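You operate a simulated robot arm through the tools that you are given. There is no shell and no other tool. Be economical: measure what you need, move in short steps, check, and stop when the job is done.

The job below is to be done with a simulated robot arm. You get a single attempt, and the scene is never put back.

JOB
Swap the white guide roller on the plate for the silver one.
Fine: tighten the cradle lever first; the star knob waits in the white holed block; white one on the free peg; star knob tight again.

Only the result counts: the job must be done as asked and must still hold three seconds after the hand-in. Knocking over, shifting, dropping, spilling or breaking anything else fails it.

ROBOT AND FRAMES
A 7-joint arm with a two-finger parallel gripper, fixed in place. Base frame: the origin is at the foot of the arm, x ahead of it, y to its left, z up; the work surface is at about z = 0.01. Readings come in m, rad, newtons and seconds.
With the tool pointing down near the work surface it reaches from about 0.22 to 0.58 m from the base axis. Its first joint turns from -1.152 to 1.152 rad. Payload 2.5 kg.
The tool frame sits at the grasp point between the pads (the TCP): z along the fingers, y along the line on which they close. The tips reach 0.023 m beyond it. The gripper opens to 0.094 m. The fingers are 0.038 m wide and 0.01 m thick; the gripper's body (0.054 by 0.096 m) begins 0.039 m behind the TCP.
Orientation is that of the tool frame in the base frame, as a unit quaternion [x, y, z, w]. With the fingers straight down and closing along the base's y, the tool's x points along the base's -x, its y along +y and its z along -z.

CONTROLS
- The arm moves only by the tool servo_tool. Its argument "plan" is a list that holds one entry, the list of rows, each a list of 7 numbers: the gripper command, from -1 (fully open) to 1 (shut), values between in proportion, then the shift along the tool's x, y, z in m, then the turn, a rotation vector about the tool's x, y, z in rad. In form: [[[jaw, tx, ty, tz, rx, ry, rz], ...]]. A call has 1 to 10 rows; each row shifts and turns the commanded pose from where the row before left it, along the tool's axes as they then stand. Each row takes 0.2 s and may step no farther than 0.05 m and 0.15 rad from the row before; otherwise, or with a gripper value out of range, the whole call is refused. Where a pose cannot be reached the arm comes as near as it can. A force on the tool above 70 N (or 10 N above the force at the start of the call, whichever is more), or a blocked arm, ends the call early, and 0.2 s more pass. The fingers move at their own pace (about 0.108 m/s each) and stop on an object; they squeeze with about 21 N. The grip force told is the motor's: it shows also when the fingers shut on nothing. Time passes only in rows, and 0.2 s behind the last, so rows that do not move let the fingers close. It gives the time, the measured TCP pose, the force on the tool (base axes), the opening and the grip force at its end, in the units of the frame above (readings bear some noise).
- Cameras (640 x 400 px; columns grow to the right, rows downward): "scene" is fixed at [0.0962, -0.3954, 0.5488]; the picture's right is [0.96, -0.29, 0.00], its down [-0.16, -0.52, -0.84] and it looks along [0.24, 0.80, -0.55] (base axes); focal length 313 px, centre (320, 200). "wrist" rides on the gripper at [0.086, 0.016, -0.074] in the tool frame; the picture's right is [-0.18, 0.98, 0.00], its down [-0.58, -0.11, -0.81] and it looks along [-0.79, -0.15, 0.59] (tool axes); focal length 243 px, centre (320, 200). There is no depth. A picture from a camera that has moved, and an enlarged one, comes with that camera's place and axes in the base frame and with its lens.
- capture(camera): a new picture of that camera. It takes no simulated time.
- close_up(camera, box): a new picture of the part [left, top, right, bottom] of that camera's present view, enlarged. It takes no simulated time.
- job_done(): hands the job in; it is judged then, once.

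Go step by step. Nothing tells you positions but the pictures and the camera data: compare them with the known pose of the tool, close in by small moves and look again before you grip or let go. The budget is 120 turns and 76 pictures, counting those below and the enlarged ones. Unless the task says otherwise, let go and move clear before handing in, and close with one line.

The tools are called by a JSON object that holds its "method" and its "body". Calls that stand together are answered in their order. servo_tool: Moves the arm, as the interface text tells. Its arguments: {"type":"object","properties":{"plan":{"type":"array"}},"required":["plan"]} The other tools are called the same way: capture (camera) takes a picture; close_up (camera, box) takes an enlarged picture of a part of a camera's view; job_done () hands the job in.

At the start:

```text
t: 0.0
tool_pos: [0.3223, 0.0406, 0.3526]
orientation: [0.0, 1.0, 0.0, 0.0]
ft_force: [-0.4, 0.6, 1.2]
finger_gap: 0.0942
finger_force: 0.0
```

scene: 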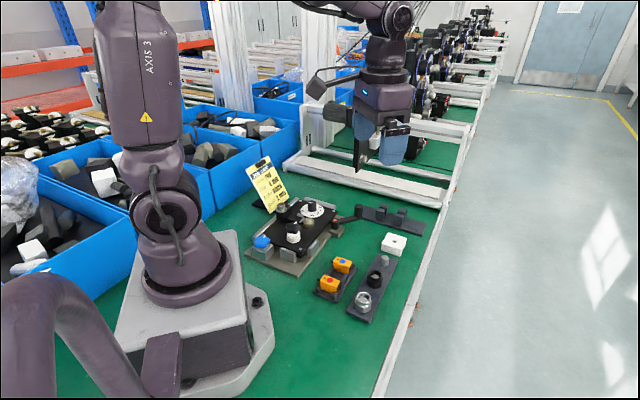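
wrist: 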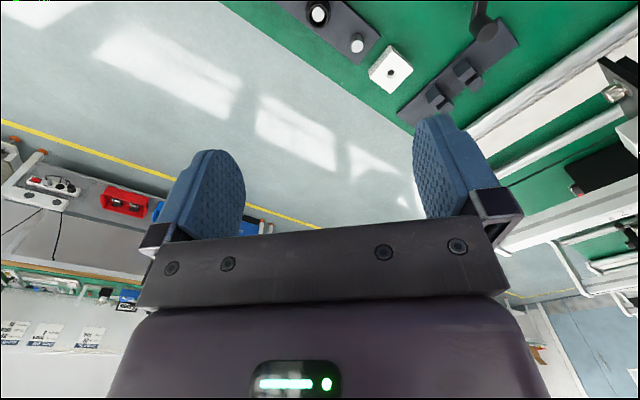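

I see a work plate with parts in the middle of the bench, a rack with pegs and a white block to its right. I'll look closer first.

{"method": "close_up", "body": {"camera": "scene", "box": [230, 150, 350, 280]}}

{"method": "close_up", "body": {"camera": "scene", "box": [300, 190, 440, 330]}}

```text
3.08 times, centred on (290, 215) of scene
camera zoom: at [0.0962, -0.3954, 0.5488], right [0.96, -0.29, 0.0], down [-0.16, -0.52, -0.84], along [0.24, 0.8, -0.55], focal length 962 px, centre (412, 154)
```

zoom: 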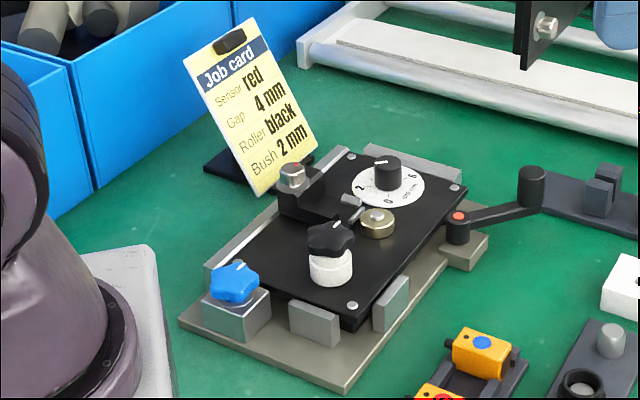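

```text
2.86 times, centred on (370, 260) of scene
camera zoom: at [0.0962, -0.3954, 0.5488], right [0.96, -0.29, 0.0], down [-0.16, -0.52, -0.84], along [0.24, 0.8, -0.55], focal length 893 px, centre (177, 29)
```

zoom: 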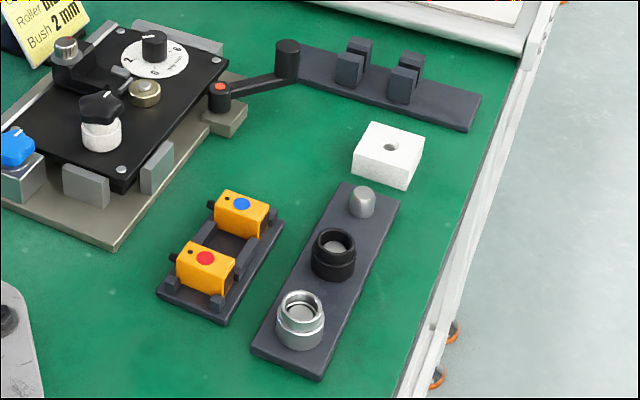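

The star knob sits on the white roller and the lever is at the plate's right. I'm zooming in more for details on both.

{"method": "close_up", "body": {"camera": "scene", "box": [320, 190, 370, 240]}}

{"method": "close_up", "body": {"camera": "scene", "box": [240, 190, 320, 280]}}

{"method": "close_up", "body": {"camera": "scene", "box": [340, 220, 420, 330]}}

```text
8.00 times, centred on (345, 215) of scene
camera zoom: at [0.0962, -0.3954, 0.5488], right [0.96, -0.29, 0.0], down [-0.16, -0.52, -0.84], along [0.24, 0.8, -0.55], focal length 2501 px, centre (120, 80)
```

zoom: 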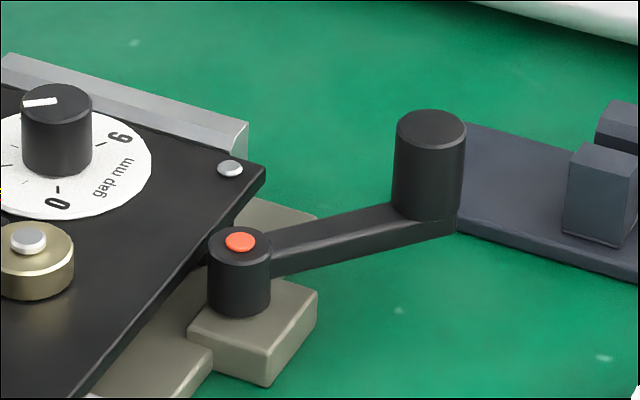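

```text
4.44 times, centred on (280, 235) of scene
camera zoom: at [0.0962, -0.3954, 0.5488], right [0.96, -0.29, 0.0], down [-0.16, -0.52, -0.84], along [0.24, 0.8, -0.55], focal length 1390 px, centre (498, 44)
```

zoom: 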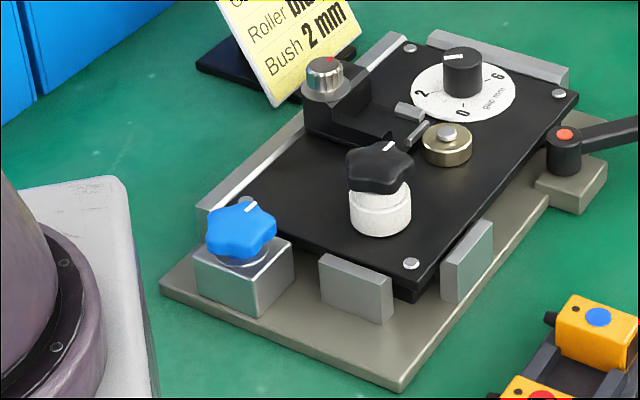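

```text
3.64 times, centred on (380, 275) of scene
camera zoom: at [0.0962, -0.3954, 0.5488], right [0.96, -0.29, 0.0], down [-0.16, -0.52, -0.84], along [0.24, 0.8, -0.55], focal length 1137 px, centre (102, -73)
```

zoom: 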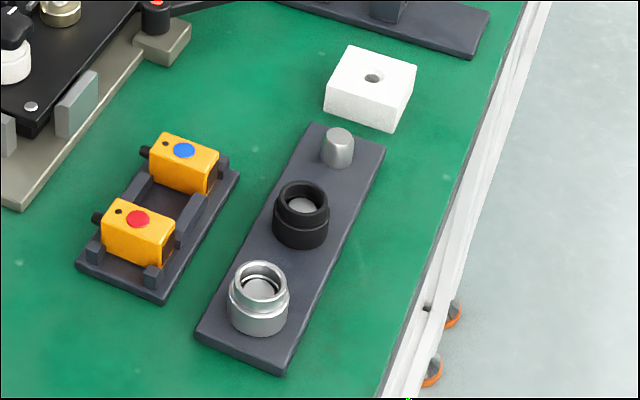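

The lever pivot is at about (0.323, 0.224) with its handle at about (0.394, 0.236), along +x. I'll move over there and look with the wrist camera.

{"method": "servo_tool", "body": {"plan": [[[-1, -0.005, 0.036, 0.03, 0, 0, 0], [-1, -0.005, 0.036, 0.03, 0, 0, 0], [-1, -0.005, 0.036, 0.03, 0, 0, 0], [-1, -0.005, 0.036, 0.03, 0, 0, 0], [-1, -0.005, 0.036, 0.03, 0, 0, 0], [-1, 0, 0, 0, 0, 0, 0]]]}}

{"method": "capture", "body": {"camera": "wrist"}}

{"method": "capture", "body": {"camera": "scene"}}

```text
t: 1.4
tool_pos: [0.3505, 0.2199, 0.203]
orientation: [0.0, 1.0, -0.001, 0.001]
ft_force: [0.1, -0.6, -0.5]
finger_gap: 0.0941
finger_force: 0.0
```

```text
68 pictures are left
camera wrist: at [0.263, 0.234, 0.2764], right [0.18, 0.98, 0.0], down [0.58, -0.11, 0.81], along [0.79, -0.15, -0.59], focal length 243 px, centre (320, 200)
```

wrist: 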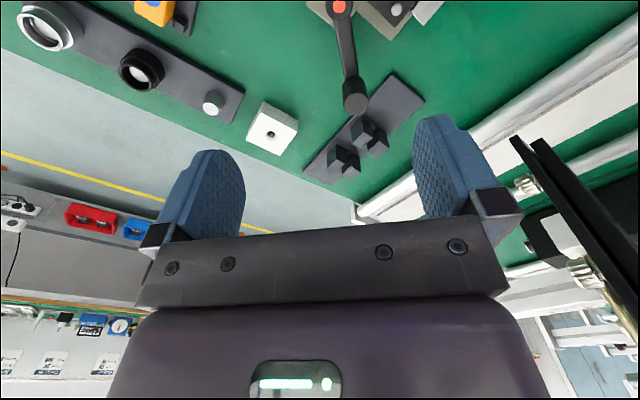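

```text
67 pictures are left
```

scene: 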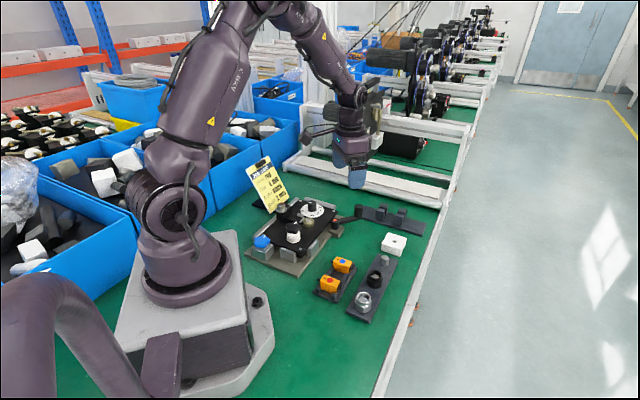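

The handle appears at about (0.39, 0.24). I'm going down to hover just above it and looking again.

{"method": "servo_tool", "body": {"plan": [[[-1, -0.02, 0.01, 0.04, 0, 0, 0], [-1, -0.018, 0.01, 0.04, 0, 0, 0], [-1, 0, 0, 0.01, 0, 0, 0], [-1, 0, 0, 0, 0, 0, 0]]]}}

{"method": "capture", "body": {"camera": "wrist"}}

{"method": "close_up", "body": {"camera": "scene", "box": [310, 160, 410, 240]}}

```text
t: 2.4
tool_pos: [0.3866, 0.241, 0.1123]
orientation: [0.0, 1.0, 0.0, 0.0]
ft_force: [-0.2, 0.3, -0.5]
finger_gap: 0.0941
finger_force: 0.0
```

```text
66 pictures are left
camera wrist: at [0.2995, 0.2552, 0.1854], right [0.18, 0.98, 0.0], down [0.58, -0.11, 0.81], along [0.79, -0.15, -0.59], focal length 243 px, centre (320, 200)
```

wrist: 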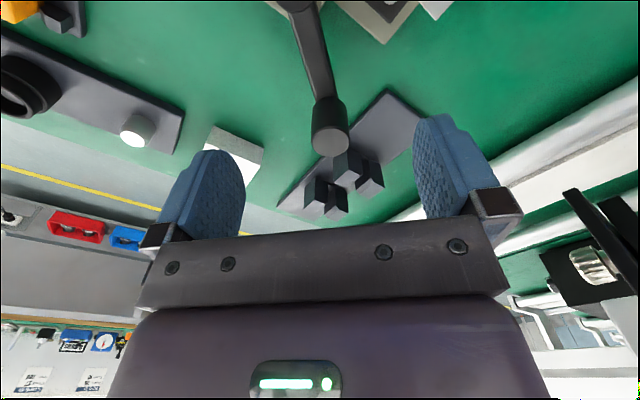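

```text
5.00 times, centred on (360, 200) of scene
camera zoom: at [0.0962, -0.3953, 0.5488], right [0.96, -0.29, 0.0], down [-0.16, -0.52, -0.84], along [0.24, 0.8, -0.55], focal length 1563 px, centre (120, 200)
```

zoom: 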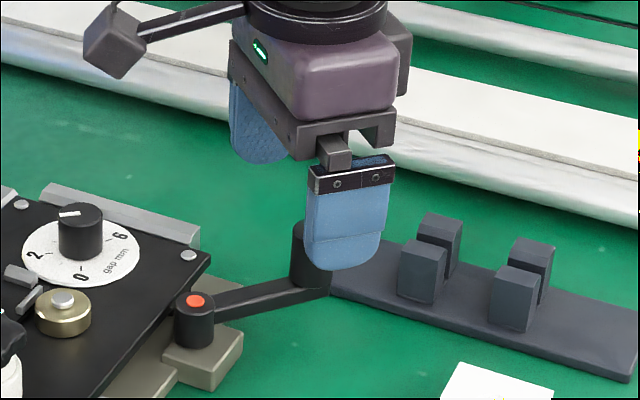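

The handle triangulates to (0.397, 0.2425), top z≈0.068, and the pivot to about (0.327, 0.235). I'm descending and gripping the handle.

{"method": "servo_tool", "body": {"plan": [[[-1, -0.0104, 0.0015, 0.02, 0, 0, 0], [-1, 0, 0, 0.031, 0, 0, 0], [0.3, 0, 0, 0, 0, 0, 0], [1, 0, 0, 0, 0, 0, 0], [1, 0, 0, 0, 0, 0, 0], [1, 0, 0, 0, 0, 0, 0]]]}}

{"method": "capture", "body": {"camera": "wrist"}}

```text
t: 3.8
tool_pos: [0.3982, 0.2432, 0.0607]
orientation: [0.0, 1.0, 0.001, 0.001]
ft_force: [6.5, 5.6, -6.7]
finger_gap: 0.0232
finger_force: 45.2
```

```text
64 pictures are left
camera wrist: at [0.3114, 0.2574, 0.1344], right [0.18, 0.98, 0.0], down [0.58, -0.11, 0.81], along [0.79, -0.15, -0.59], focal length 243 px, centre (320, 200)
```

wrist: 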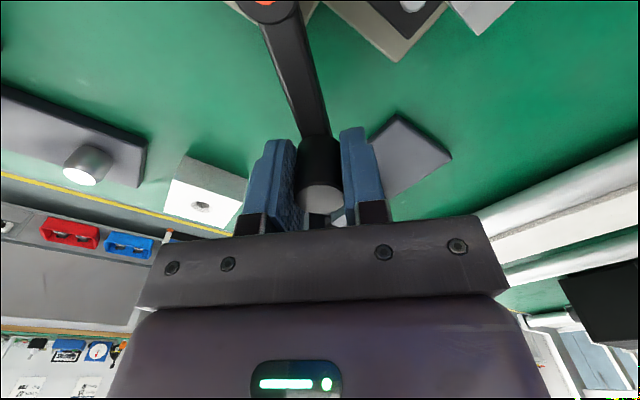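

The handle is gripped. I'm swinging it clockwise about the pivot in small steps and watching the force.

{"method": "servo_tool", "body": {"plan": [[[1, -0.0004, -0.0086, 0, 0, 0, 0.12], [1, -0.0004, -0.0086, 0, 0, 0, 0.12], [1, -0.0004, -0.0086, 0, 0, 0, 0.12], [1, 0, 0, 0, 0, 0, 0]]]}}

{"method": "close_up", "body": {"camera": "scene", "box": [310, 160, 410, 240]}}

```text
t: 4.8
tool_pos: [0.3959, 0.2166, 0.0606]
orientation: [0.18, 0.984, 0.001, 0.0]
ft_force: [5.8, 7.5, -4.8]
finger_gap: 0.0231
finger_force: 44.9
```

```text
5.00 times, centred on (360, 200) of scene
camera zoom: at [0.0962, -0.3953, 0.5488], right [0.96, -0.29, 0.0], down [-0.16, -0.52, -0.84], along [0.24, 0.8, -0.55], focal length 1563 px, centre (120, 200)
```

zoom: 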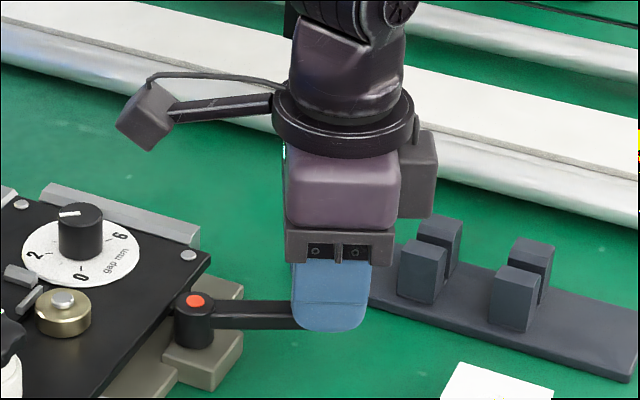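

The lever turns freely with low force. I'm continuing clockwise.

{"method": "servo_tool", "body": {"plan": [[[1, -0.0004, -0.0086, 0, 0, 0, 0.12], [1, -0.0004, -0.0086, 0, 0, 0, 0.12], [1, -0.0004, -0.0086, 0, 0, 0, 0.12], [1, -0.0004, -0.0086, 0, 0, 0, 0.12], [1, 0, 0, 0, 0, 0, 0]]]}}

{"method": "close_up", "body": {"camera": "scene", "box": [290, 170, 390, 250]}}

```text
t: 6.0
tool_pos: [0.3765, 0.1877, 0.0611]
orientation: [0.407, 0.913, 0.0, -0.004]
ft_force: [-13.9, 18.7, 10.2]
finger_gap: 0.0231
finger_force: 44.5
```

```text
5.00 times, centred on (340, 210) of scene
camera zoom: at [0.0961, -0.3954, 0.5488], right [0.96, -0.29, 0.0], down [-0.16, -0.52, -0.84], along [0.24, 0.8, -0.55], focal length 1563 px, centre (220, 150)
```

zoom: 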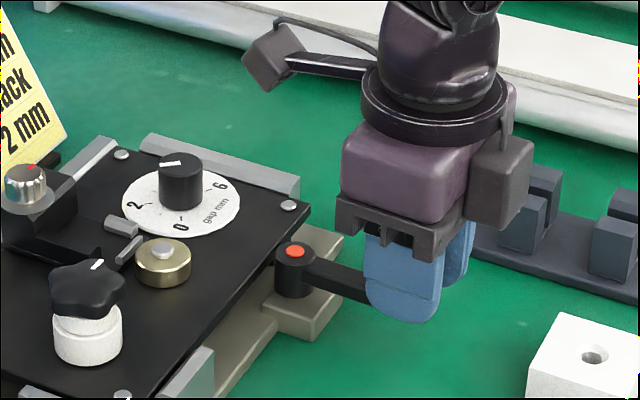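

There's mostly inward radial force, so my arc runs slightly wide. I'll ease inward a little and keep turning.

{"method": "servo_tool", "body": {"plan": [[[1, 0.002, 0, 0, 0, 0, 0], [1, 0.0006, -0.008, 0, 0, 0, 0.12], [1, 0.0002, -0.008, 0, 0, 0, 0.12], [1, 0, 0, 0, 0, 0, 0]]]}}

{"method": "close_up", "body": {"camera": "scene", "box": [290, 170, 390, 250]}}

```text
t: 7.0
tool_pos: [0.3643, 0.1782, 0.0612]
orientation: [0.515, 0.857, 0.0, 0.001]
ft_force: [-3.1, 10.7, -7.5]
finger_gap: 0.0229
finger_force: 45.1
```

```text
5.00 times, centred on (340, 210) of scene
camera zoom: at [0.0962, -0.3953, 0.5488], right [0.96, -0.29, 0.0], down [-0.16, -0.52, -0.84], along [0.24, 0.8, -0.55], focal length 1563 px, centre (220, 150)
```

zoom: 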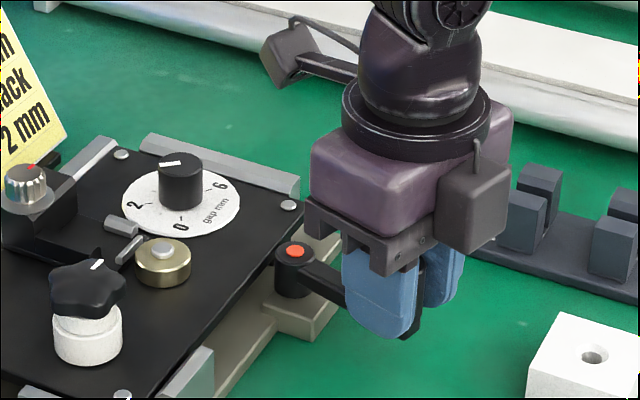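

Still swinging without a stop. Continuing clockwise.

{"method": "servo_tool", "body": {"plan": [[[1, 0.0004, -0.0082, 0, 0, 0, 0.12], [1, 0.0004, -0.0082, 0, 0, 0, 0.12], [1, 0.0002, -0.0082, 0, 0, 0, 0.12], [1, 0.0002, -0.0082, 0, 0, 0, 0.12], [1, 0, 0, 0, 0, 0, 0]]]}}

{"method": "close_up", "body": {"camera": "scene", "box": [290, 170, 390, 250]}}

```text
t: 8.1
tool_pos: [0.3466, 0.1706, 0.0651]
orientation: [0.705, 0.709, 0.015, 0.011]
ft_force: [8.9, 2.5, -5.0]
finger_gap: 0.0239
finger_force: 45.2
stopped in row 5: the force on the tool passed its limit (the readings are from after the stop); the commanded pose is now the measured one
```

```text
5.00 times, centred on (340, 210) of scene
camera zoom: at [0.0961, -0.3954, 0.5488], right [0.96, -0.29, 0.0], down [-0.16, -0.52, -0.84], along [0.24, 0.8, -0.55], focal length 1563 px, centre (220, 150)
```

zoom: 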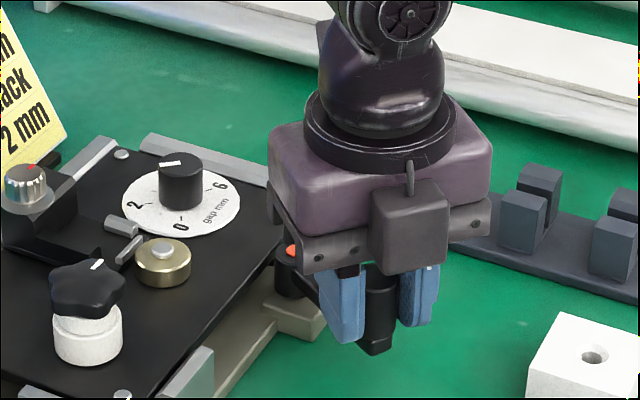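

The force limit tripped at a lever angle of about -73°, likely its end stop. A small extra push will confirm.

{"method": "servo_tool", "body": {"plan": [[[1, 0, -0.002, 0, 0, 0, 0], [1, 0, -0.002, 0, 0, 0, 0], [1, 0, -0.002, 0, 0, 0, 0], [1, 0, 0, 0, 0, 0, 0]]]}}

```text
t: 9.1
tool_pos: [0.3452, 0.17, 0.0657]
orientation: [0.706, 0.707, 0.02, 0.017]
ft_force: [50.8, 1.0, -38.9]
finger_gap: 0.0246
finger_force: 45.0
```

A hard stop with 50 N on it: the lever is tight. Releasing and rising.

{"method": "servo_tool", "body": {"plan": [[[0.2, 0, 0, 0, 0, 0, 0], [0.2, 0, 0, 0, 0, 0, 0], [0.2, 0, 0, 0, 0, 0, 0], [0.2, 0, 0, -0.04, 0, 0, 0], [0.2, 0, 0, -0.04, 0, 0, 0], [0, 0, 0, -0.04, 0, 0, 0], [-0.2, 0, 0, 0, 0, 0, 0]]]}}

{"method": "capture", "body": {"camera": "wrist"}}

{"method": "close_up", "body": {"camera": "scene", "box": [290, 170, 390, 250]}}

```text
t: 10.7
tool_pos: [0.3343, 0.1698, 0.1873]
orientation: [0.706, 0.708, 0.014, 0.011]
ft_force: [-0.1, 0.8, -0.5]
finger_gap: 0.0565
finger_force: 0.1
```

```text
59 pictures are left
camera wrist: at [0.3472, 0.2536, 0.2627], right [0.98, -0.18, 0.03], down [-0.13, -0.59, 0.8], along [-0.13, -0.79, -0.6], focal length 243 px, centre (320, 200)
```

wrist: 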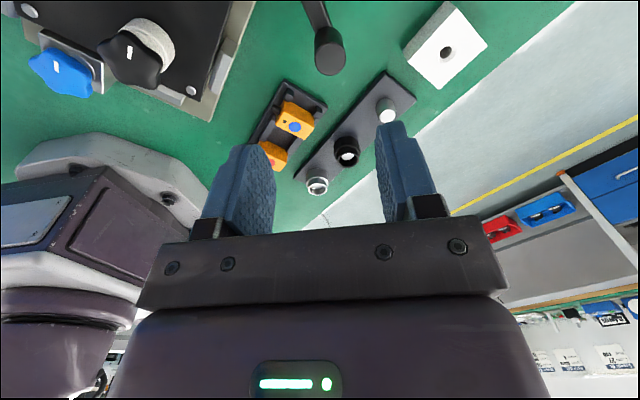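

```text
5.00 times, centred on (340, 210) of scene
camera zoom: at [0.0961, -0.3954, 0.5488], right [0.96, -0.29, 0.0], down [-0.16, -0.52, -0.84], along [0.24, 0.8, -0.55], focal length 1563 px, centre (220, 150)
```

zoom: 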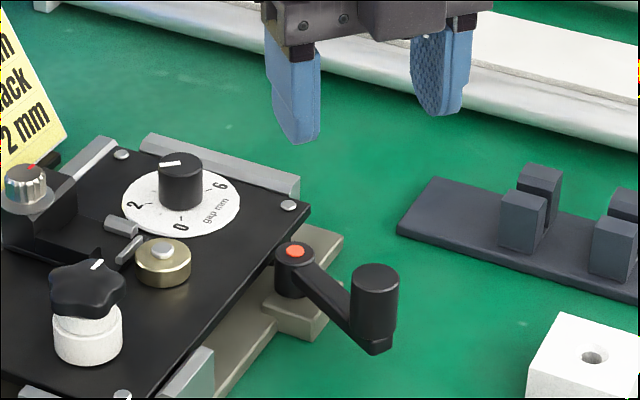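

The lever sits at its stop (handle at about (0.346, 0.169)). Next I straighten the tool tilt and hover near the star knob at about (0.207, 0.20).

{"method": "servo_tool", "body": {"plan": [[[-0.2, 0, 0, 0, 0.035, -0.004, 0], [-0.2, 0.0075, -0.032, 0.002, 0, 0, 0], [-0.2, 0.0075, -0.032, 0.002, 0, 0, 0], [-0.2, 0.0075, -0.032, 0.005, 0, 0, 0], [-0.2, 0.0075, -0.03, 0.005, 0, 0, 0], [-0.2, 0, 0, 0.01, 0, 0, 0], [-0.2, 0, 0, 0, 0, 0, 0]]]}}

{"method": "capture", "body": {"camera": "wrist"}}

{"method": "close_up", "body": {"camera": "scene", "box": [240, 170, 340, 270]}}

```text
t: 12.3
tool_pos: [0.2096, 0.1984, 0.159]
orientation: [0.705, 0.709, 0.0, 0.0]
ft_force: [-0.4, -0.1, -0.5]
finger_gap: 0.0565
finger_force: 0.0
```

```text
57 pictures are left
camera wrist: at [0.2246, 0.2837, 0.2337], right [0.98, -0.18, 0.0], down [-0.11, -0.58, 0.81], along [-0.15, -0.79, -0.59], focal length 243 px, centre (320, 200)
```

wrist: 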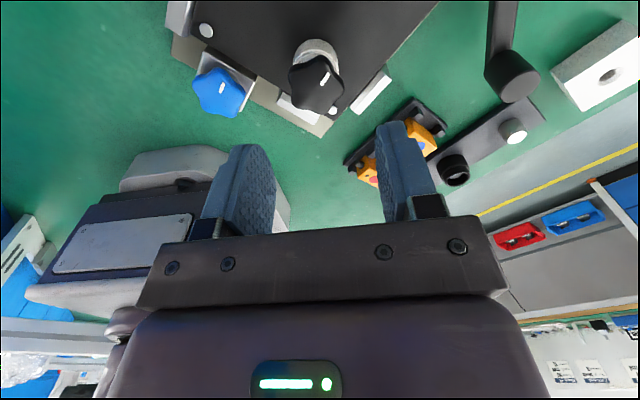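

```text
4.00 times, centred on (290, 220) of scene
camera zoom: at [0.0961, -0.3954, 0.5488], right [0.96, -0.29, 0.0], down [-0.16, -0.52, -0.84], along [0.24, 0.8, -0.55], focal length 1251 px, centre (440, 120)
```

zoom: 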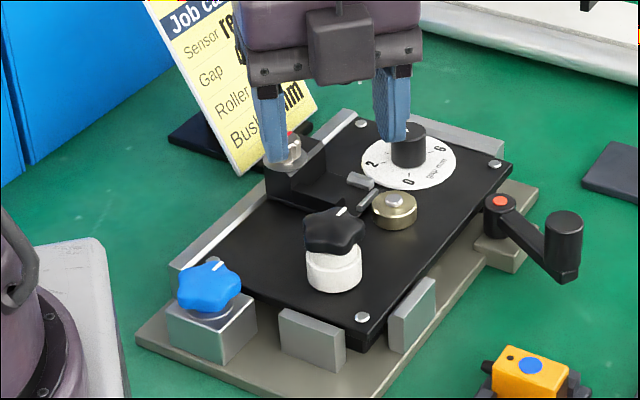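

The star knob's top triangulates to (0.2065, 0.199, 0.071). I'm checking its lobe directions and mark before gripping.

{"method": "close_up", "body": {"camera": "wrist", "box": [260, 30, 370, 130]}}

{"method": "close_up", "body": {"camera": "scene", "box": [275, 210, 315, 245]}}

```text
4.00 times, centred on (315, 80) of wrist
camera zoom: at [0.2246, 0.2837, 0.2337], right [0.98, -0.18, 0.0], down [-0.11, -0.58, 0.81], along [-0.15, -0.79, -0.59], focal length 970 px, centre (340, 680)
```

zoom: 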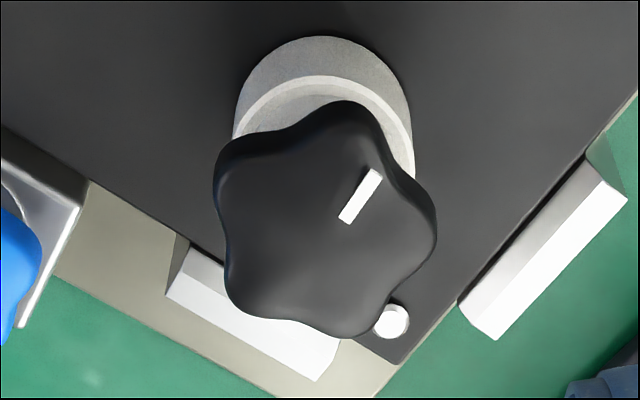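

```text
11.43 times, centred on (295, 228) of scene
camera zoom: at [0.0961, -0.3954, 0.5488], right [0.96, -0.29, 0.0], down [-0.16, -0.52, -0.84], along [0.24, 0.8, -0.55], focal length 3573 px, centre (606, -114)
```

zoom: 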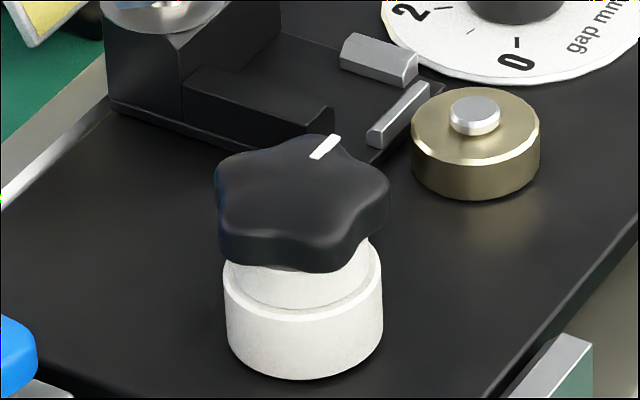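

A lobe axis lies near -17°, so I turn the tool there and lower it around the knob only, with tips above the roller. Then I check before closing.

{"method": "servo_tool", "body": {"plan": [[[-0.2, 0, -0.003, 0.02, 0, 0, 0.148], [-0.2, 0, 0, 0.02, 0, 0, 0.149], [-0.2, 0, 0, 0.025, 0, 0, 0], [-0.2, 0, 0, 0.014, 0, 0, 0], [-0.2, 0, 0, 0, 0, 0, 0]]]}}

{"method": "close_up", "body": {"camera": "wrist", "box": [220, 80, 420, 240]}}

{"method": "close_up", "body": {"camera": "scene", "box": [265, 190, 325, 245]}}

```text
t: 13.5
tool_pos: [0.2064, 0.1979, 0.0815]
orientation: [0.802, 0.597, 0.0, -0.001]
ft_force: [-0.1, 0.3, -0.1]
finger_gap: 0.0564
finger_force: 0.1
```

```text
2.50 times, centred on (320, 160) of wrist
camera zoom: at [0.2454, 0.2747, 0.1539], right [0.89, -0.46, 0.0], down [-0.27, -0.53, 0.81], along [-0.37, -0.72, -0.59], focal length 606 px, centre (320, 300)
```

zoom: 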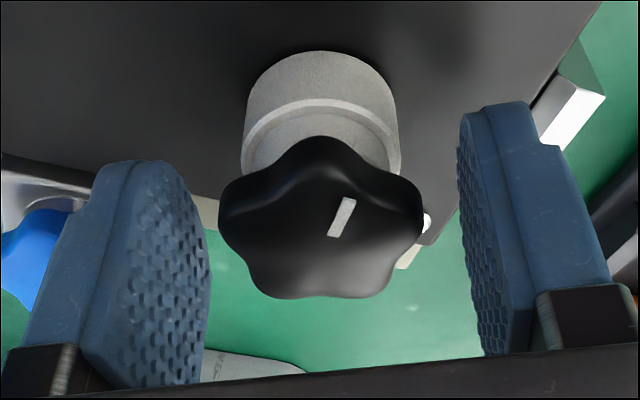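

```text
7.27 times, centred on (295, 218) of scene
camera zoom: at [0.0962, -0.3954, 0.5488], right [0.96, -0.29, 0.0], down [-0.16, -0.52, -0.84], along [0.24, 0.8, -0.55], focal length 2274 px, centre (502, 73)
```

zoom: 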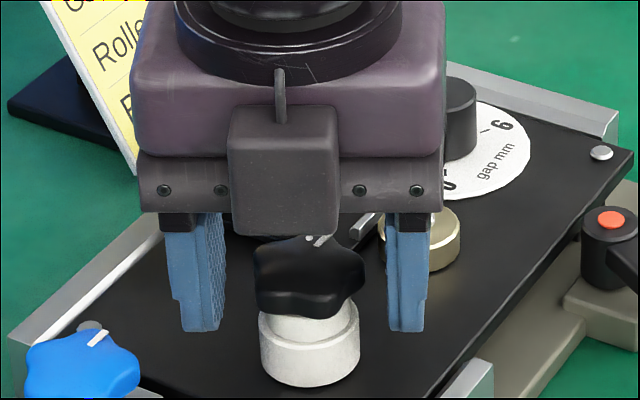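

The knob is centred, but the jaws would land on two lobes unevenly. I'll turn another 18° so one lobe faces a pad, drop 4 mm, and close.

{"method": "servo_tool", "body": {"plan": [[[-0.2, 0, -0.001, 0.002, 0, 0, 0.15], [-0.2, 0, 0, 0.002, 0, 0, 0.15], [0.2, 0, 0, 0, 0, 0, 0], [1, 0, 0, 0, 0, 0, 0], [1, 0, 0, 0, 0, 0, 0], [1, 0, 0, 0, 0, 0, 0]]]}}

{"method": "close_up", "body": {"camera": "wrist", "box": [220, 80, 420, 240]}}

```text
t: 14.9
tool_pos: [0.2049, 0.1995, 0.0758]
orientation: [0.883, 0.469, 0.0, -0.001]
ft_force: [6.2, -3.9, -0.8]
finger_gap: 0.0362
finger_force: 21.2
```

```text
2.50 times, centred on (320, 160) of wrist
camera zoom: at [0.2668, 0.2596, 0.1509], right [0.71, -0.7, 0.0], down [-0.42, -0.42, 0.81], along [-0.57, -0.57, -0.59], focal length 606 px, centre (320, 300)
```

zoom: 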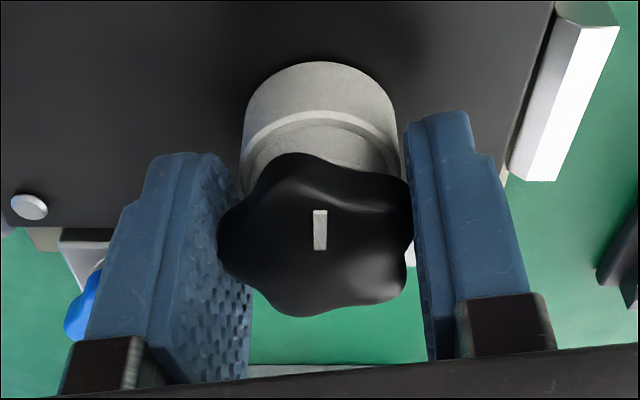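

Good grip, gap 36 mm. Now unscrewing counter-clockwise and watching the height and force.

{"method": "servo_tool", "body": {"plan": [[[1, 0, 0, 0, 0, 0, -0.15], [1, 0, 0, 0, 0, 0, -0.15], [1, 0, 0, 0, 0, 0, -0.15], [1, 0, 0, 0, 0, 0, -0.15], [1, 0, 0, 0, 0, 0, -0.15], [1, 0, 0, 0, 0, 0, -0.15], [1, 0, 0, 0, 0, 0, 0]]]}}

{"method": "close_up", "body": {"camera": "wrist", "box": [220, 80, 420, 240]}}

```text
t: 16.5
tool_pos: [0.2064, 0.1985, 0.0791]
orientation: [0.591, 0.807, 0.0, 0.001]
ft_force: [9.6, -13.7, 13.0]
finger_gap: 0.0359
finger_force: 20.8
```

```text
2.50 times, centred on (320, 160) of wrist
camera zoom: at [0.1942, 0.2851, 0.151], right [0.99, 0.12, 0.0], down [0.07, -0.59, 0.81], along [0.1, -0.8, -0.59], focal length 606 px, centre (320, 300)
```

zoom: 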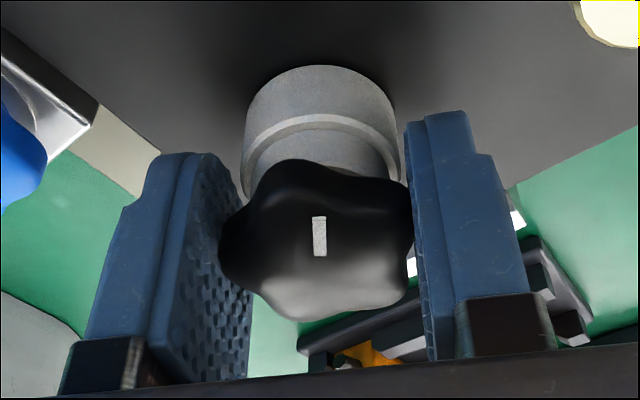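

The knob turns with the tool and is pushing upward slightly. I continue with a small lift per step.

{"method": "servo_tool", "body": {"plan": [[[1, 0, 0, -0.002, 0, 0, -0.1], [1, 0, 0, -0.0006, 0, 0, -0.15], [1, 0, 0, -0.0006, 0, 0, -0.15], [1, 0, 0, -0.0006, 0, 0, -0.15], [1, 0, 0, -0.0006, 0, 0, -0.15], [1, 0, 0, -0.0006, 0, 0, -0.15], [1, 0, 0, -0.0006, 0, 0, -0.15], [1, 0, 0, 0, 0, 0, 0]]]}}

{"method": "close_up", "body": {"camera": "wrist", "box": [220, 80, 420, 240]}}

{"method": "close_up", "body": {"camera": "scene", "box": [265, 190, 325, 245]}}

```text
t: 18.3
tool_pos: [0.2041, 0.1988, 0.081]
orientation: [0.131, 0.991, 0.0, -0.001]
ft_force: [-0.2, 0.8, -19.1]
finger_gap: 0.0359
finger_force: 20.8
```

```text
2.50 times, centred on (320, 160) of wrist
camera zoom: at [0.1245, 0.2356, 0.1561], right [0.43, 0.9, 0.0], down [0.54, -0.26, 0.81], along [0.73, -0.35, -0.59], focal length 606 px, centre (320, 300)
```

zoom: 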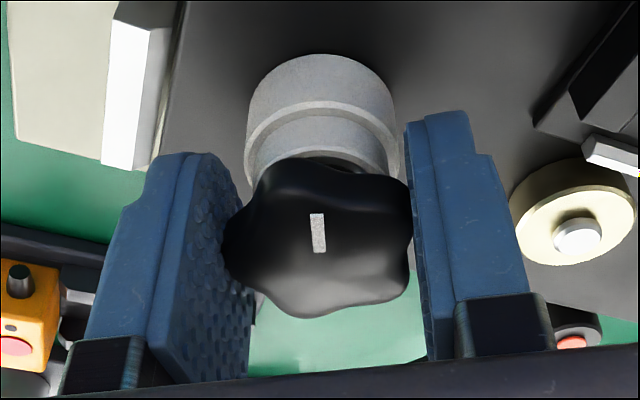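

```text
7.27 times, centred on (295, 218) of scene
camera zoom: at [0.0962, -0.3953, 0.5488], right [0.96, -0.29, 0.0], down [-0.16, -0.52, -0.84], along [0.24, 0.8, -0.55], focal length 2274 px, centre (502, 73)
```

zoom: 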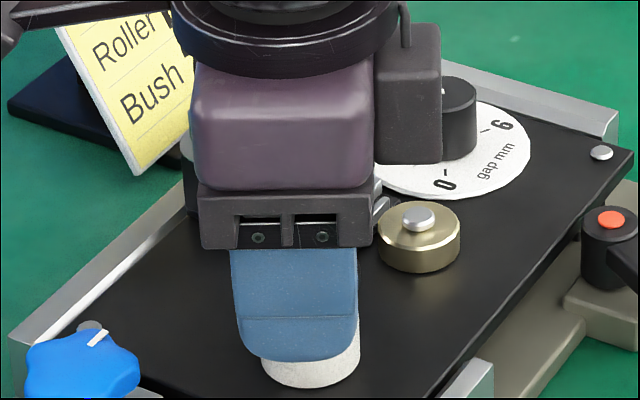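

Still threaded (it now pulls down), so I keep turning without lifting.

{"method": "servo_tool", "body": {"plan": [[[1, 0, 0, 0, 0, 0, -0.15], [1, 0, 0, 0, 0, 0, -0.15], [1, 0, 0, 0, 0, 0, -0.15], [1, 0, 0, 0, 0, 0, -0.15], [1, 0, 0, 0, 0, 0, -0.15], [1, 0, 0, 0, 0, 0, -0.15], [1, 0, 0, 0, 0, 0, -0.15], [1, 0, 0, 0, 0, 0, -0.15], [1, 0, 0, 0, 0, 0, -0.15], [1, 0, 0, 0, 0, 0, 0]]]}}

{"method": "close_up", "body": {"camera": "wrist", "box": [220, 80, 420, 240]}}

```text
t: 20.5
tool_pos: [0.2067, 0.2008, 0.0814]
orientation: [-0.517, 0.856, 0.001, 0.002]
ft_force: [5.8, -5.0, 2.0]
finger_gap: 0.0357
finger_force: 21.2
```

```text
2.50 times, centred on (320, 160) of wrist
camera zoom: at [0.1514, 0.13, 0.156], right [-0.78, 0.62, 0.0], down [0.36, 0.46, 0.81], along [0.5, 0.64, -0.59], focal length 606 px, centre (320, 300)
```

zoom: 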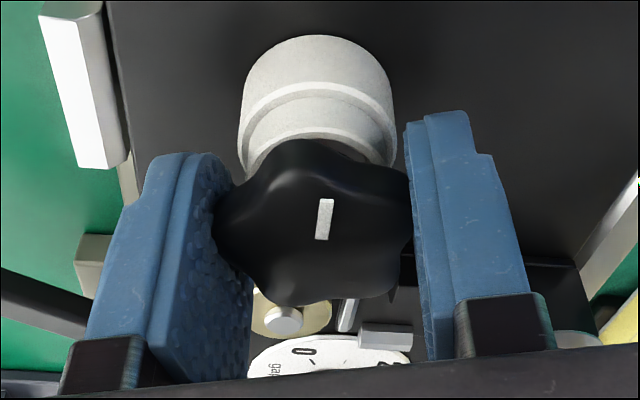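

The knob is visibly rising off the roller. Continuing to turn.

{"method": "servo_tool", "body": {"plan": [[[1, 0, 0, -0.0003, 0, 0, -0.15], [1, 0, 0, -0.0003, 0, 0, -0.15], [1, 0, 0, -0.0003, 0, 0, -0.15], [1, 0, 0, -0.0003, 0, 0, -0.15], [1, 0, 0, -0.0003, 0, 0, -0.15], [1, 0, 0, 0, 0, 0, 0]]]}}

{"method": "close_up", "body": {"camera": "wrist", "box": [220, 80, 420, 240]}}

```text
t: 21.9
tool_pos: [0.2047, 0.1989, 0.085]
orientation: [0.795, -0.606, 0.0, 0.0]
ft_force: [0.3, -0.2, -0.6]
finger_gap: 0.036
finger_force: 20.6
```

```text
2.50 times, centred on (320, 160) of wrist
camera zoom: at [0.2121, 0.1101, 0.1583], right [-1.0, -0.08, 0.0], down [-0.05, 0.59, 0.81], along [-0.07, 0.8, -0.59], focal length 606 px, centre (320, 300)
```

zoom: 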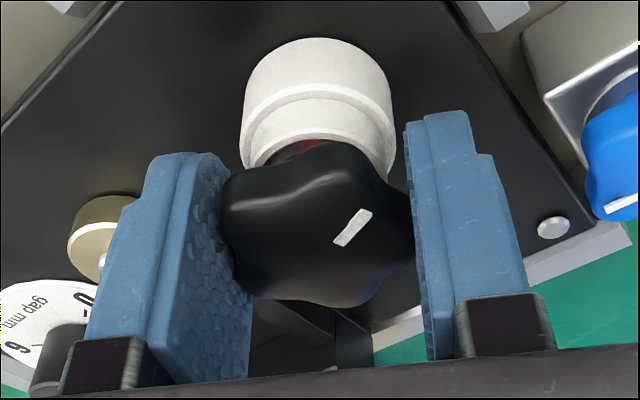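

Forces dropped to zero and the knob jumped up, so it may be free. I'm lifting slightly to test.

{"method": "servo_tool", "body": {"plan": [[[1, 0, 0, -0.006, 0, 0, 0], [1, 0, 0, -0.006, 0, 0, 0], [1, 0, 0, 0, 0, 0, 0]]]}}

{"method": "close_up", "body": {"camera": "wrist", "box": [220, 60, 420, 240]}}

{"method": "close_up", "body": {"camera": "scene", "box": [265, 190, 325, 245]}}

```text
t: 22.7
tool_pos: [0.2056, 0.1989, 0.0955]
orientation: [0.794, -0.608, 0.0, 0.001]
ft_force: [1.1, 0.0, -1.2]
finger_gap: 0.0359
finger_force: 21.2
```

```text
2.22 times, centred on (320, 150) of wrist
camera zoom: at [0.212, 0.1098, 0.1704], right [-1.0, -0.08, 0.0], down [-0.05, 0.59, 0.81], along [-0.06, 0.8, -0.59], focal length 539 px, centre (320, 311)
```

zoom: 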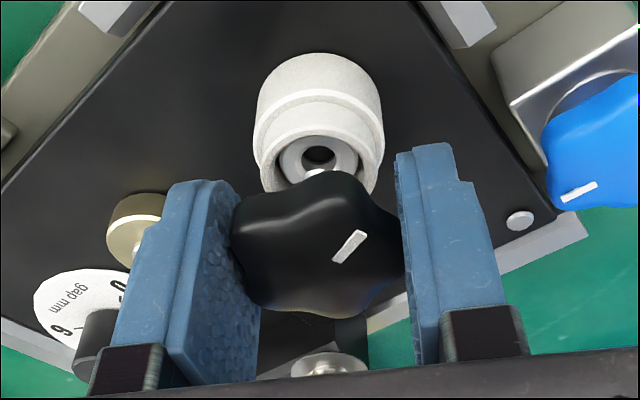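

```text
7.27 times, centred on (295, 218) of scene
camera zoom: at [0.0962, -0.3954, 0.5488], right [0.96, -0.29, 0.0], down [-0.16, -0.52, -0.84], along [0.24, 0.8, -0.55], focal length 2274 px, centre (502, 73)
```

zoom: 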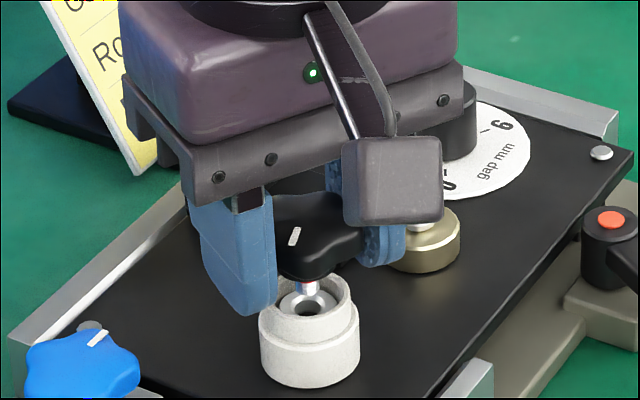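

The knob is free with its stud showing. I lift it clear and unwind the wrist.

{"method": "servo_tool", "body": {"plan": [[[1, 0, 0, -0.04, 0, 0, 0], [1, 0, 0, -0.03, 0, 0, 0.15], [1, 0, 0, 0, 0, 0, 0.15], [1, 0, 0, 0, 0, 0, 0.15], [1, 0, 0, 0, 0, 0, 0.15], [1, 0, 0, 0, 0, 0, 0.15], [1, 0, 0, 0, 0, 0, 0.15], [1, 0, 0, 0, 0, 0, 0.15], [1, 0, 0, 0, 0, 0, 0.15], [1, 0, 0, 0, 0, 0, 0.15]]]}}

{"method": "servo_tool", "body": {"plan": [[[1, 0, 0, 0, 0, 0, 0.15], [1, 0, 0, 0, 0, 0, 0.15], [1, 0, 0, 0, 0, 0, 0.15], [1, 0, 0, 0, 0, 0, 0.03], [1, 0, 0, 0, 0, 0, 0]]]}}

```text
t: 24.9
tool_pos: [0.2059, 0.1973, 0.166]
orientation: [-0.239, 0.971, 0.0, 0.0]
ft_force: [0.0, 0.3, -0.3]
finger_gap: 0.0358
finger_force: 20.8
```

```text
t: 26.1
tool_pos: [0.2057, 0.1993, 0.1655]
orientation: [-0.001, 1.0, 0.0, 0.0]
ft_force: [0.1, 0.7, -0.3]
finger_gap: 0.036
finger_force: 21.3
```

Wrist is at neutral yaw. The block's hole triangulates to about (0.452, 0.133); moving above it.

{"method": "servo_tool", "body": {"plan": [[[1, -0.0407, -0.0108, 0, 0, 0, 0], [1, -0.0407, -0.0108, 0, 0, 0, 0], [1, -0.0407, -0.0108, 0, 0, 0, 0], [1, -0.0407, -0.0108, 0, 0, 0, 0], [1, -0.0407, -0.0108, 0, 0, 0, 0], [1, -0.0407, -0.0108, 0.02, 0, 0, 0], [1, 0, 0, 0.02, 0, 0, 0], [1, 0, 0, 0, 0, 0, 0]]]}}

{"method": "capture", "body": {"camera": "wrist"}}

{"method": "close_up", "body": {"camera": "scene", "box": [350, 180, 430, 260]}}

```text
t: 27.9
tool_pos: [0.4494, 0.1352, 0.1265]
orientation: [-0.003, 1.0, 0.0, 0.0]
ft_force: [-0.5, 0.4, -0.2]
finger_gap: 0.0354
finger_force: 21.4
```

```text
43 pictures are left
camera wrist: at [0.3627, 0.1492, 0.1999], right [0.18, 0.98, 0.0], down [0.58, -0.11, 0.81], along [0.79, -0.14, -0.59], focal length 243 px, centre (320, 200)
```

wrist: 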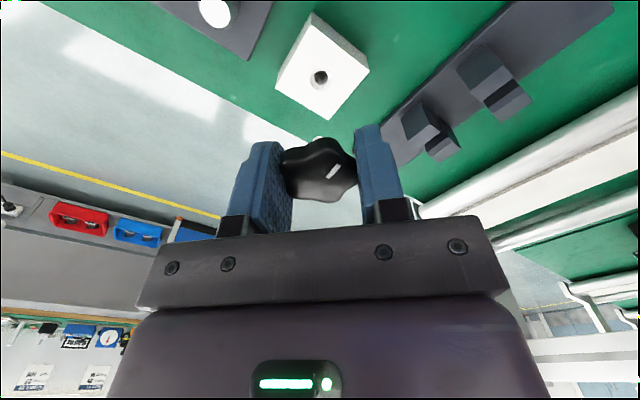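

```text
5.00 times, centred on (390, 220) of scene
camera zoom: at [0.0962, -0.3954, 0.5488], right [0.96, -0.29, 0.0], down [-0.16, -0.52, -0.84], along [0.24, 0.8, -0.55], focal length 1563 px, centre (-30, 100)
```

zoom: 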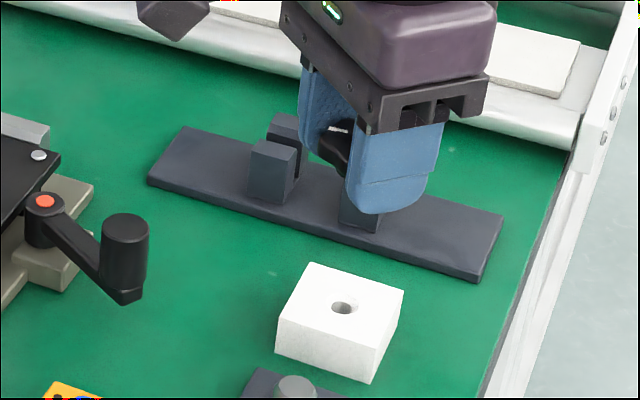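

The hole is at about (0.450, 0.1335). I'm turning the wrist so both cameras can see the knob's stud between the fingers.

{"method": "servo_tool", "body": {"plan": [[[1, 0, 0, 0, 0, 0, 0.15], [1, 0, 0, 0, 0, 0, 0.15], [1, 0, 0, 0, 0, 0, 0.15], [1, 0, 0, 0, 0, 0, 0.15], [1, 0, 0, 0, 0, 0, 0.15], [1, 0, 0, 0, 0, 0, 0.15], [1, 0, 0, 0, 0, 0, 0.15], [1, 0, 0, 0, 0, 0, 0.15], [1, 0, 0, 0, 0, 0, 0.15], [1, 0, 0, 0, 0, 0, 0.15]]]}}

{"method": "servo_tool", "body": {"plan": [[[1, 0, 0, 0.015, 0, 0, 0.15], [1, 0, 0, 0.015, 0, 0, 0.15], [1, 0, 0, 0, 0, 0, 0.07], [1, 0, 0, 0, 0, 0, 0]]]}}

{"method": "close_up", "body": {"camera": "wrist", "box": [220, 60, 420, 200]}}

{"method": "close_up", "body": {"camera": "scene", "box": [365, 190, 425, 255]}}

```text
t: 30.1
tool_pos: [0.4491, 0.1363, 0.1268]
orientation: [0.68, 0.733, 0.0, 0.001]
ft_force: [0.7, -0.8, -0.3]
finger_gap: 0.0359
finger_force: 20.6
```

```text
t: 31.1
tool_pos: [0.4491, 0.1358, 0.0954]
orientation: [0.803, 0.595, 0.0, 0.0]
ft_force: [-0.5, 0.5, -0.1]
finger_gap: 0.0356
finger_force: 21.8
```

```text
2.86 times, centred on (320, 130) of wrist
camera zoom: at [0.4897, 0.2131, 0.1697], right [0.89, -0.46, 0.0], down [-0.27, -0.53, 0.81], along [-0.37, -0.71, -0.59], focal length 693 px, centre (320, 400)
```

zoom: 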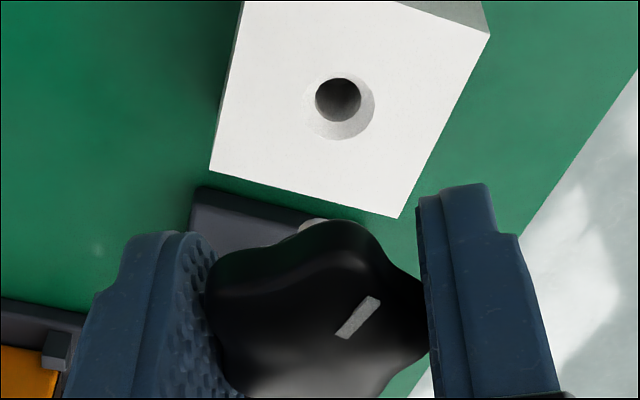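

```text
6.15 times, centred on (395, 222) of scene
camera zoom: at [0.0962, -0.3954, 0.5488], right [0.96, -0.29, 0.0], down [-0.16, -0.52, -0.84], along [0.24, 0.8, -0.55], focal length 1924 px, centre (-142, 62)
```

zoom: 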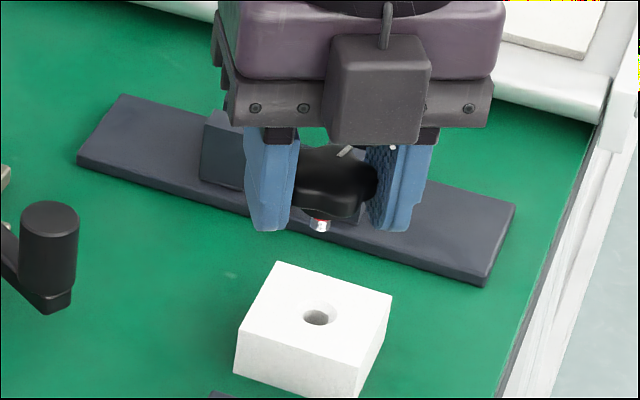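

The hole has a wide funnel at about (0.4527, 0.133, z 0.0215); the stud needs +4 mm along tool y and -2 mm along x. I'm moving and lowering to just above.

{"method": "servo_tool", "body": {"plan": [[[1, -0.002, 0.0043, 0, 0, 0, 0], [1, 0, 0, 0.018, 0, 0, 0], [1, 0, 0, 0.018, 0, 0, 0], [1, 0, 0, 0, 0, 0, 0]]]}}

{"method": "close_up", "body": {"camera": "wrist", "box": [220, 80, 420, 220]}}

{"method": "close_up", "body": {"camera": "scene", "box": [370, 210, 415, 255]}}

```text
t: 32.1
tool_pos: [0.4526, 0.1339, 0.0606]
orientation: [0.803, 0.597, 0.001, 0.0]
ft_force: [-0.3, -0.1, 0.4]
finger_gap: 0.036
finger_force: 21.3
```

```text
2.86 times, centred on (320, 150) of wrist
camera zoom: at [0.4931, 0.2105, 0.1344], right [0.89, -0.46, 0.0], down [-0.27, -0.53, 0.81], along [-0.37, -0.71, -0.59], focal length 693 px, centre (320, 343)
```

zoom: 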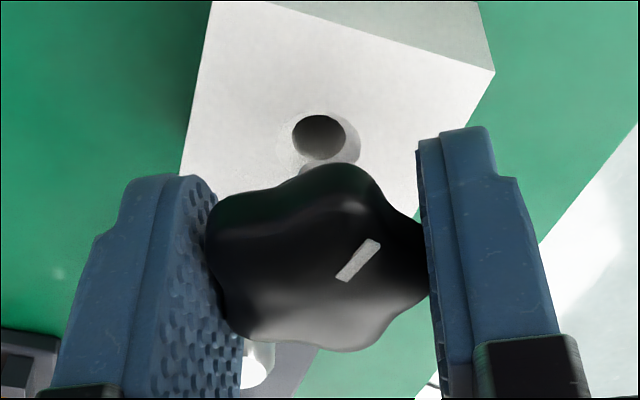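

```text
8.89 times, centred on (392, 232) of scene
camera zoom: at [0.0962, -0.3954, 0.5488], right [0.96, -0.29, 0.0], down [-0.16, -0.52, -0.84], along [0.24, 0.8, -0.55], focal length 2779 px, centre (-324, -89)
```

zoom: 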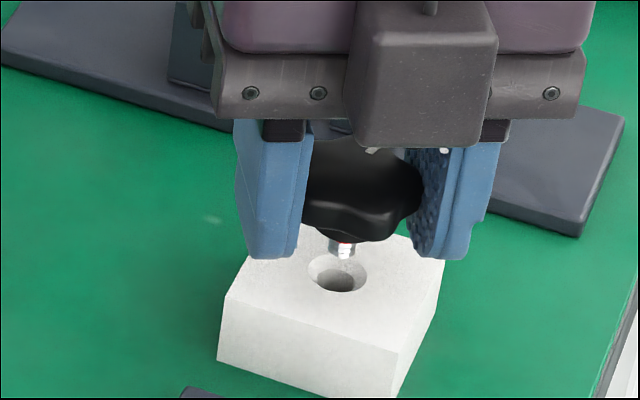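

Stud tip is right over the funnel. I'm lowering slowly while watching for force.

{"method": "servo_tool", "body": {"plan": [[[1, 0, 0, 0.003, 0, 0, 0], [1, 0, 0, 0.003, 0, 0, 0], [1, 0, 0, 0.003, 0, 0, 0], [1, 0, 0, 0.003, 0, 0, 0], [1, 0, 0, 0, 0, 0, 0]]]}}

{"method": "close_up", "body": {"camera": "scene", "box": [370, 210, 415, 255]}}

```text
t: 33.3
tool_pos: [0.4532, 0.1324, 0.0482]
orientation: [0.803, 0.596, 0.0, 0.001]
ft_force: [0.2, -0.8, 0.0]
finger_gap: 0.0358
finger_force: 21.1
```

```text
8.89 times, centred on (392, 232) of scene
camera zoom: at [0.0962, -0.3954, 0.5488], right [0.96, -0.29, 0.0], down [-0.16, -0.52, -0.84], along [0.24, 0.8, -0.55], focal length 2779 px, centre (-324, -89)
```

zoom: 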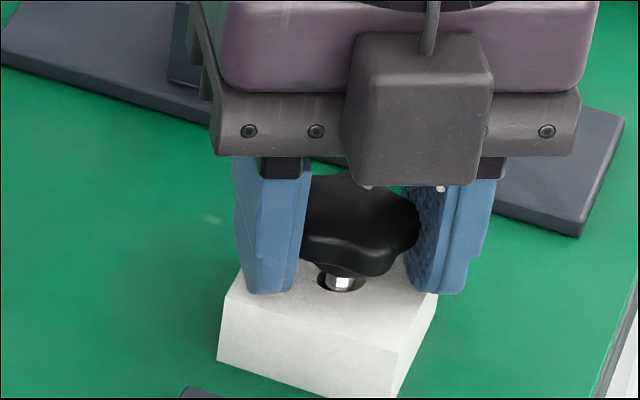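

The stud is in the funnel with no contact force. Lowering a bit more.

{"method": "servo_tool", "body": {"plan": [[[1, 0, 0, 0.002, 0, 0, 0], [1, 0, 0, 0.002, 0, 0, 0], [1, 0, 0, 0.0015, 0, 0, 0], [1, 0, 0, 0, 0, 0, 0]]]}}

{"method": "close_up", "body": {"camera": "scene", "box": [370, 210, 415, 255]}}

```text
t: 34.1
tool_pos: [0.4535, 0.1329, 0.0465]
orientation: [0.803, 0.596, 0.001, -0.001]
ft_force: [-4.5, -0.9, 6.8]
finger_gap: 0.0358
finger_force: 21.0
stopped in row 4: the force on the tool passed its limit (the readings are from after the stop); the commanded pose is now the measured one
```

```text
8.89 times, centred on (392, 232) of scene
camera zoom: at [0.0961, -0.3954, 0.5488], right [0.96, -0.29, 0.0], down [-0.16, -0.52, -0.84], along [0.24, 0.8, -0.55], focal length 2779 px, centre (-324, -89)
```

zoom: 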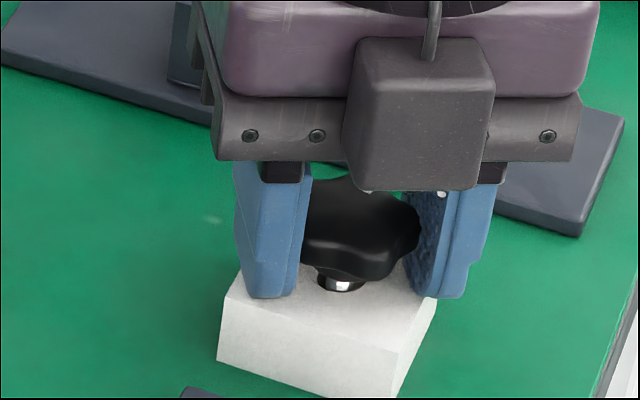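

Fingertips appear to touch the block with the stud several mm into the hole. I'm opening gently to let it seat.

{"method": "servo_tool", "body": {"plan": [[[0.1, 0, 0, -0.001, 0, 0, 0], [0, 0, 0, 0, 0, 0, 0], [-0.1, 0, 0, 0, 0, 0, 0], [-0.1, 0, 0, 0, 0, 0, 0]]]}}

{"method": "close_up", "body": {"camera": "scene", "box": [370, 210, 415, 255]}}

```text
t: 35.1
tool_pos: [0.4536, 0.1328, 0.0479]
orientation: [0.803, 0.596, 0.001, -0.001]
ft_force: [-0.3, -0.6, -0.4]
finger_gap: 0.0513
finger_force: 0.2
```

```text
8.89 times, centred on (392, 232) of scene
camera zoom: at [0.0962, -0.3954, 0.5488], right [0.96, -0.29, 0.0], down [-0.16, -0.52, -0.84], along [0.24, 0.8, -0.55], focal length 2779 px, centre (-324, -89)
```

zoom: 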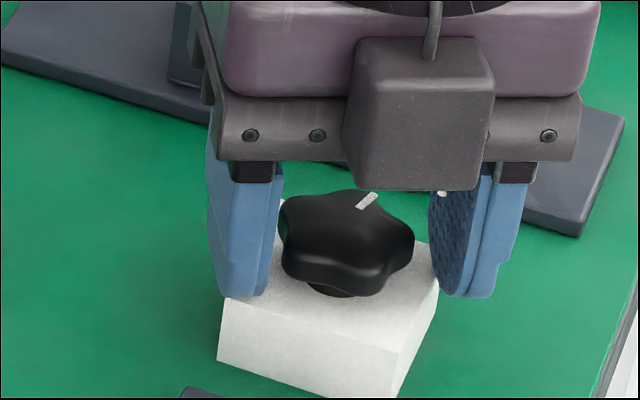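

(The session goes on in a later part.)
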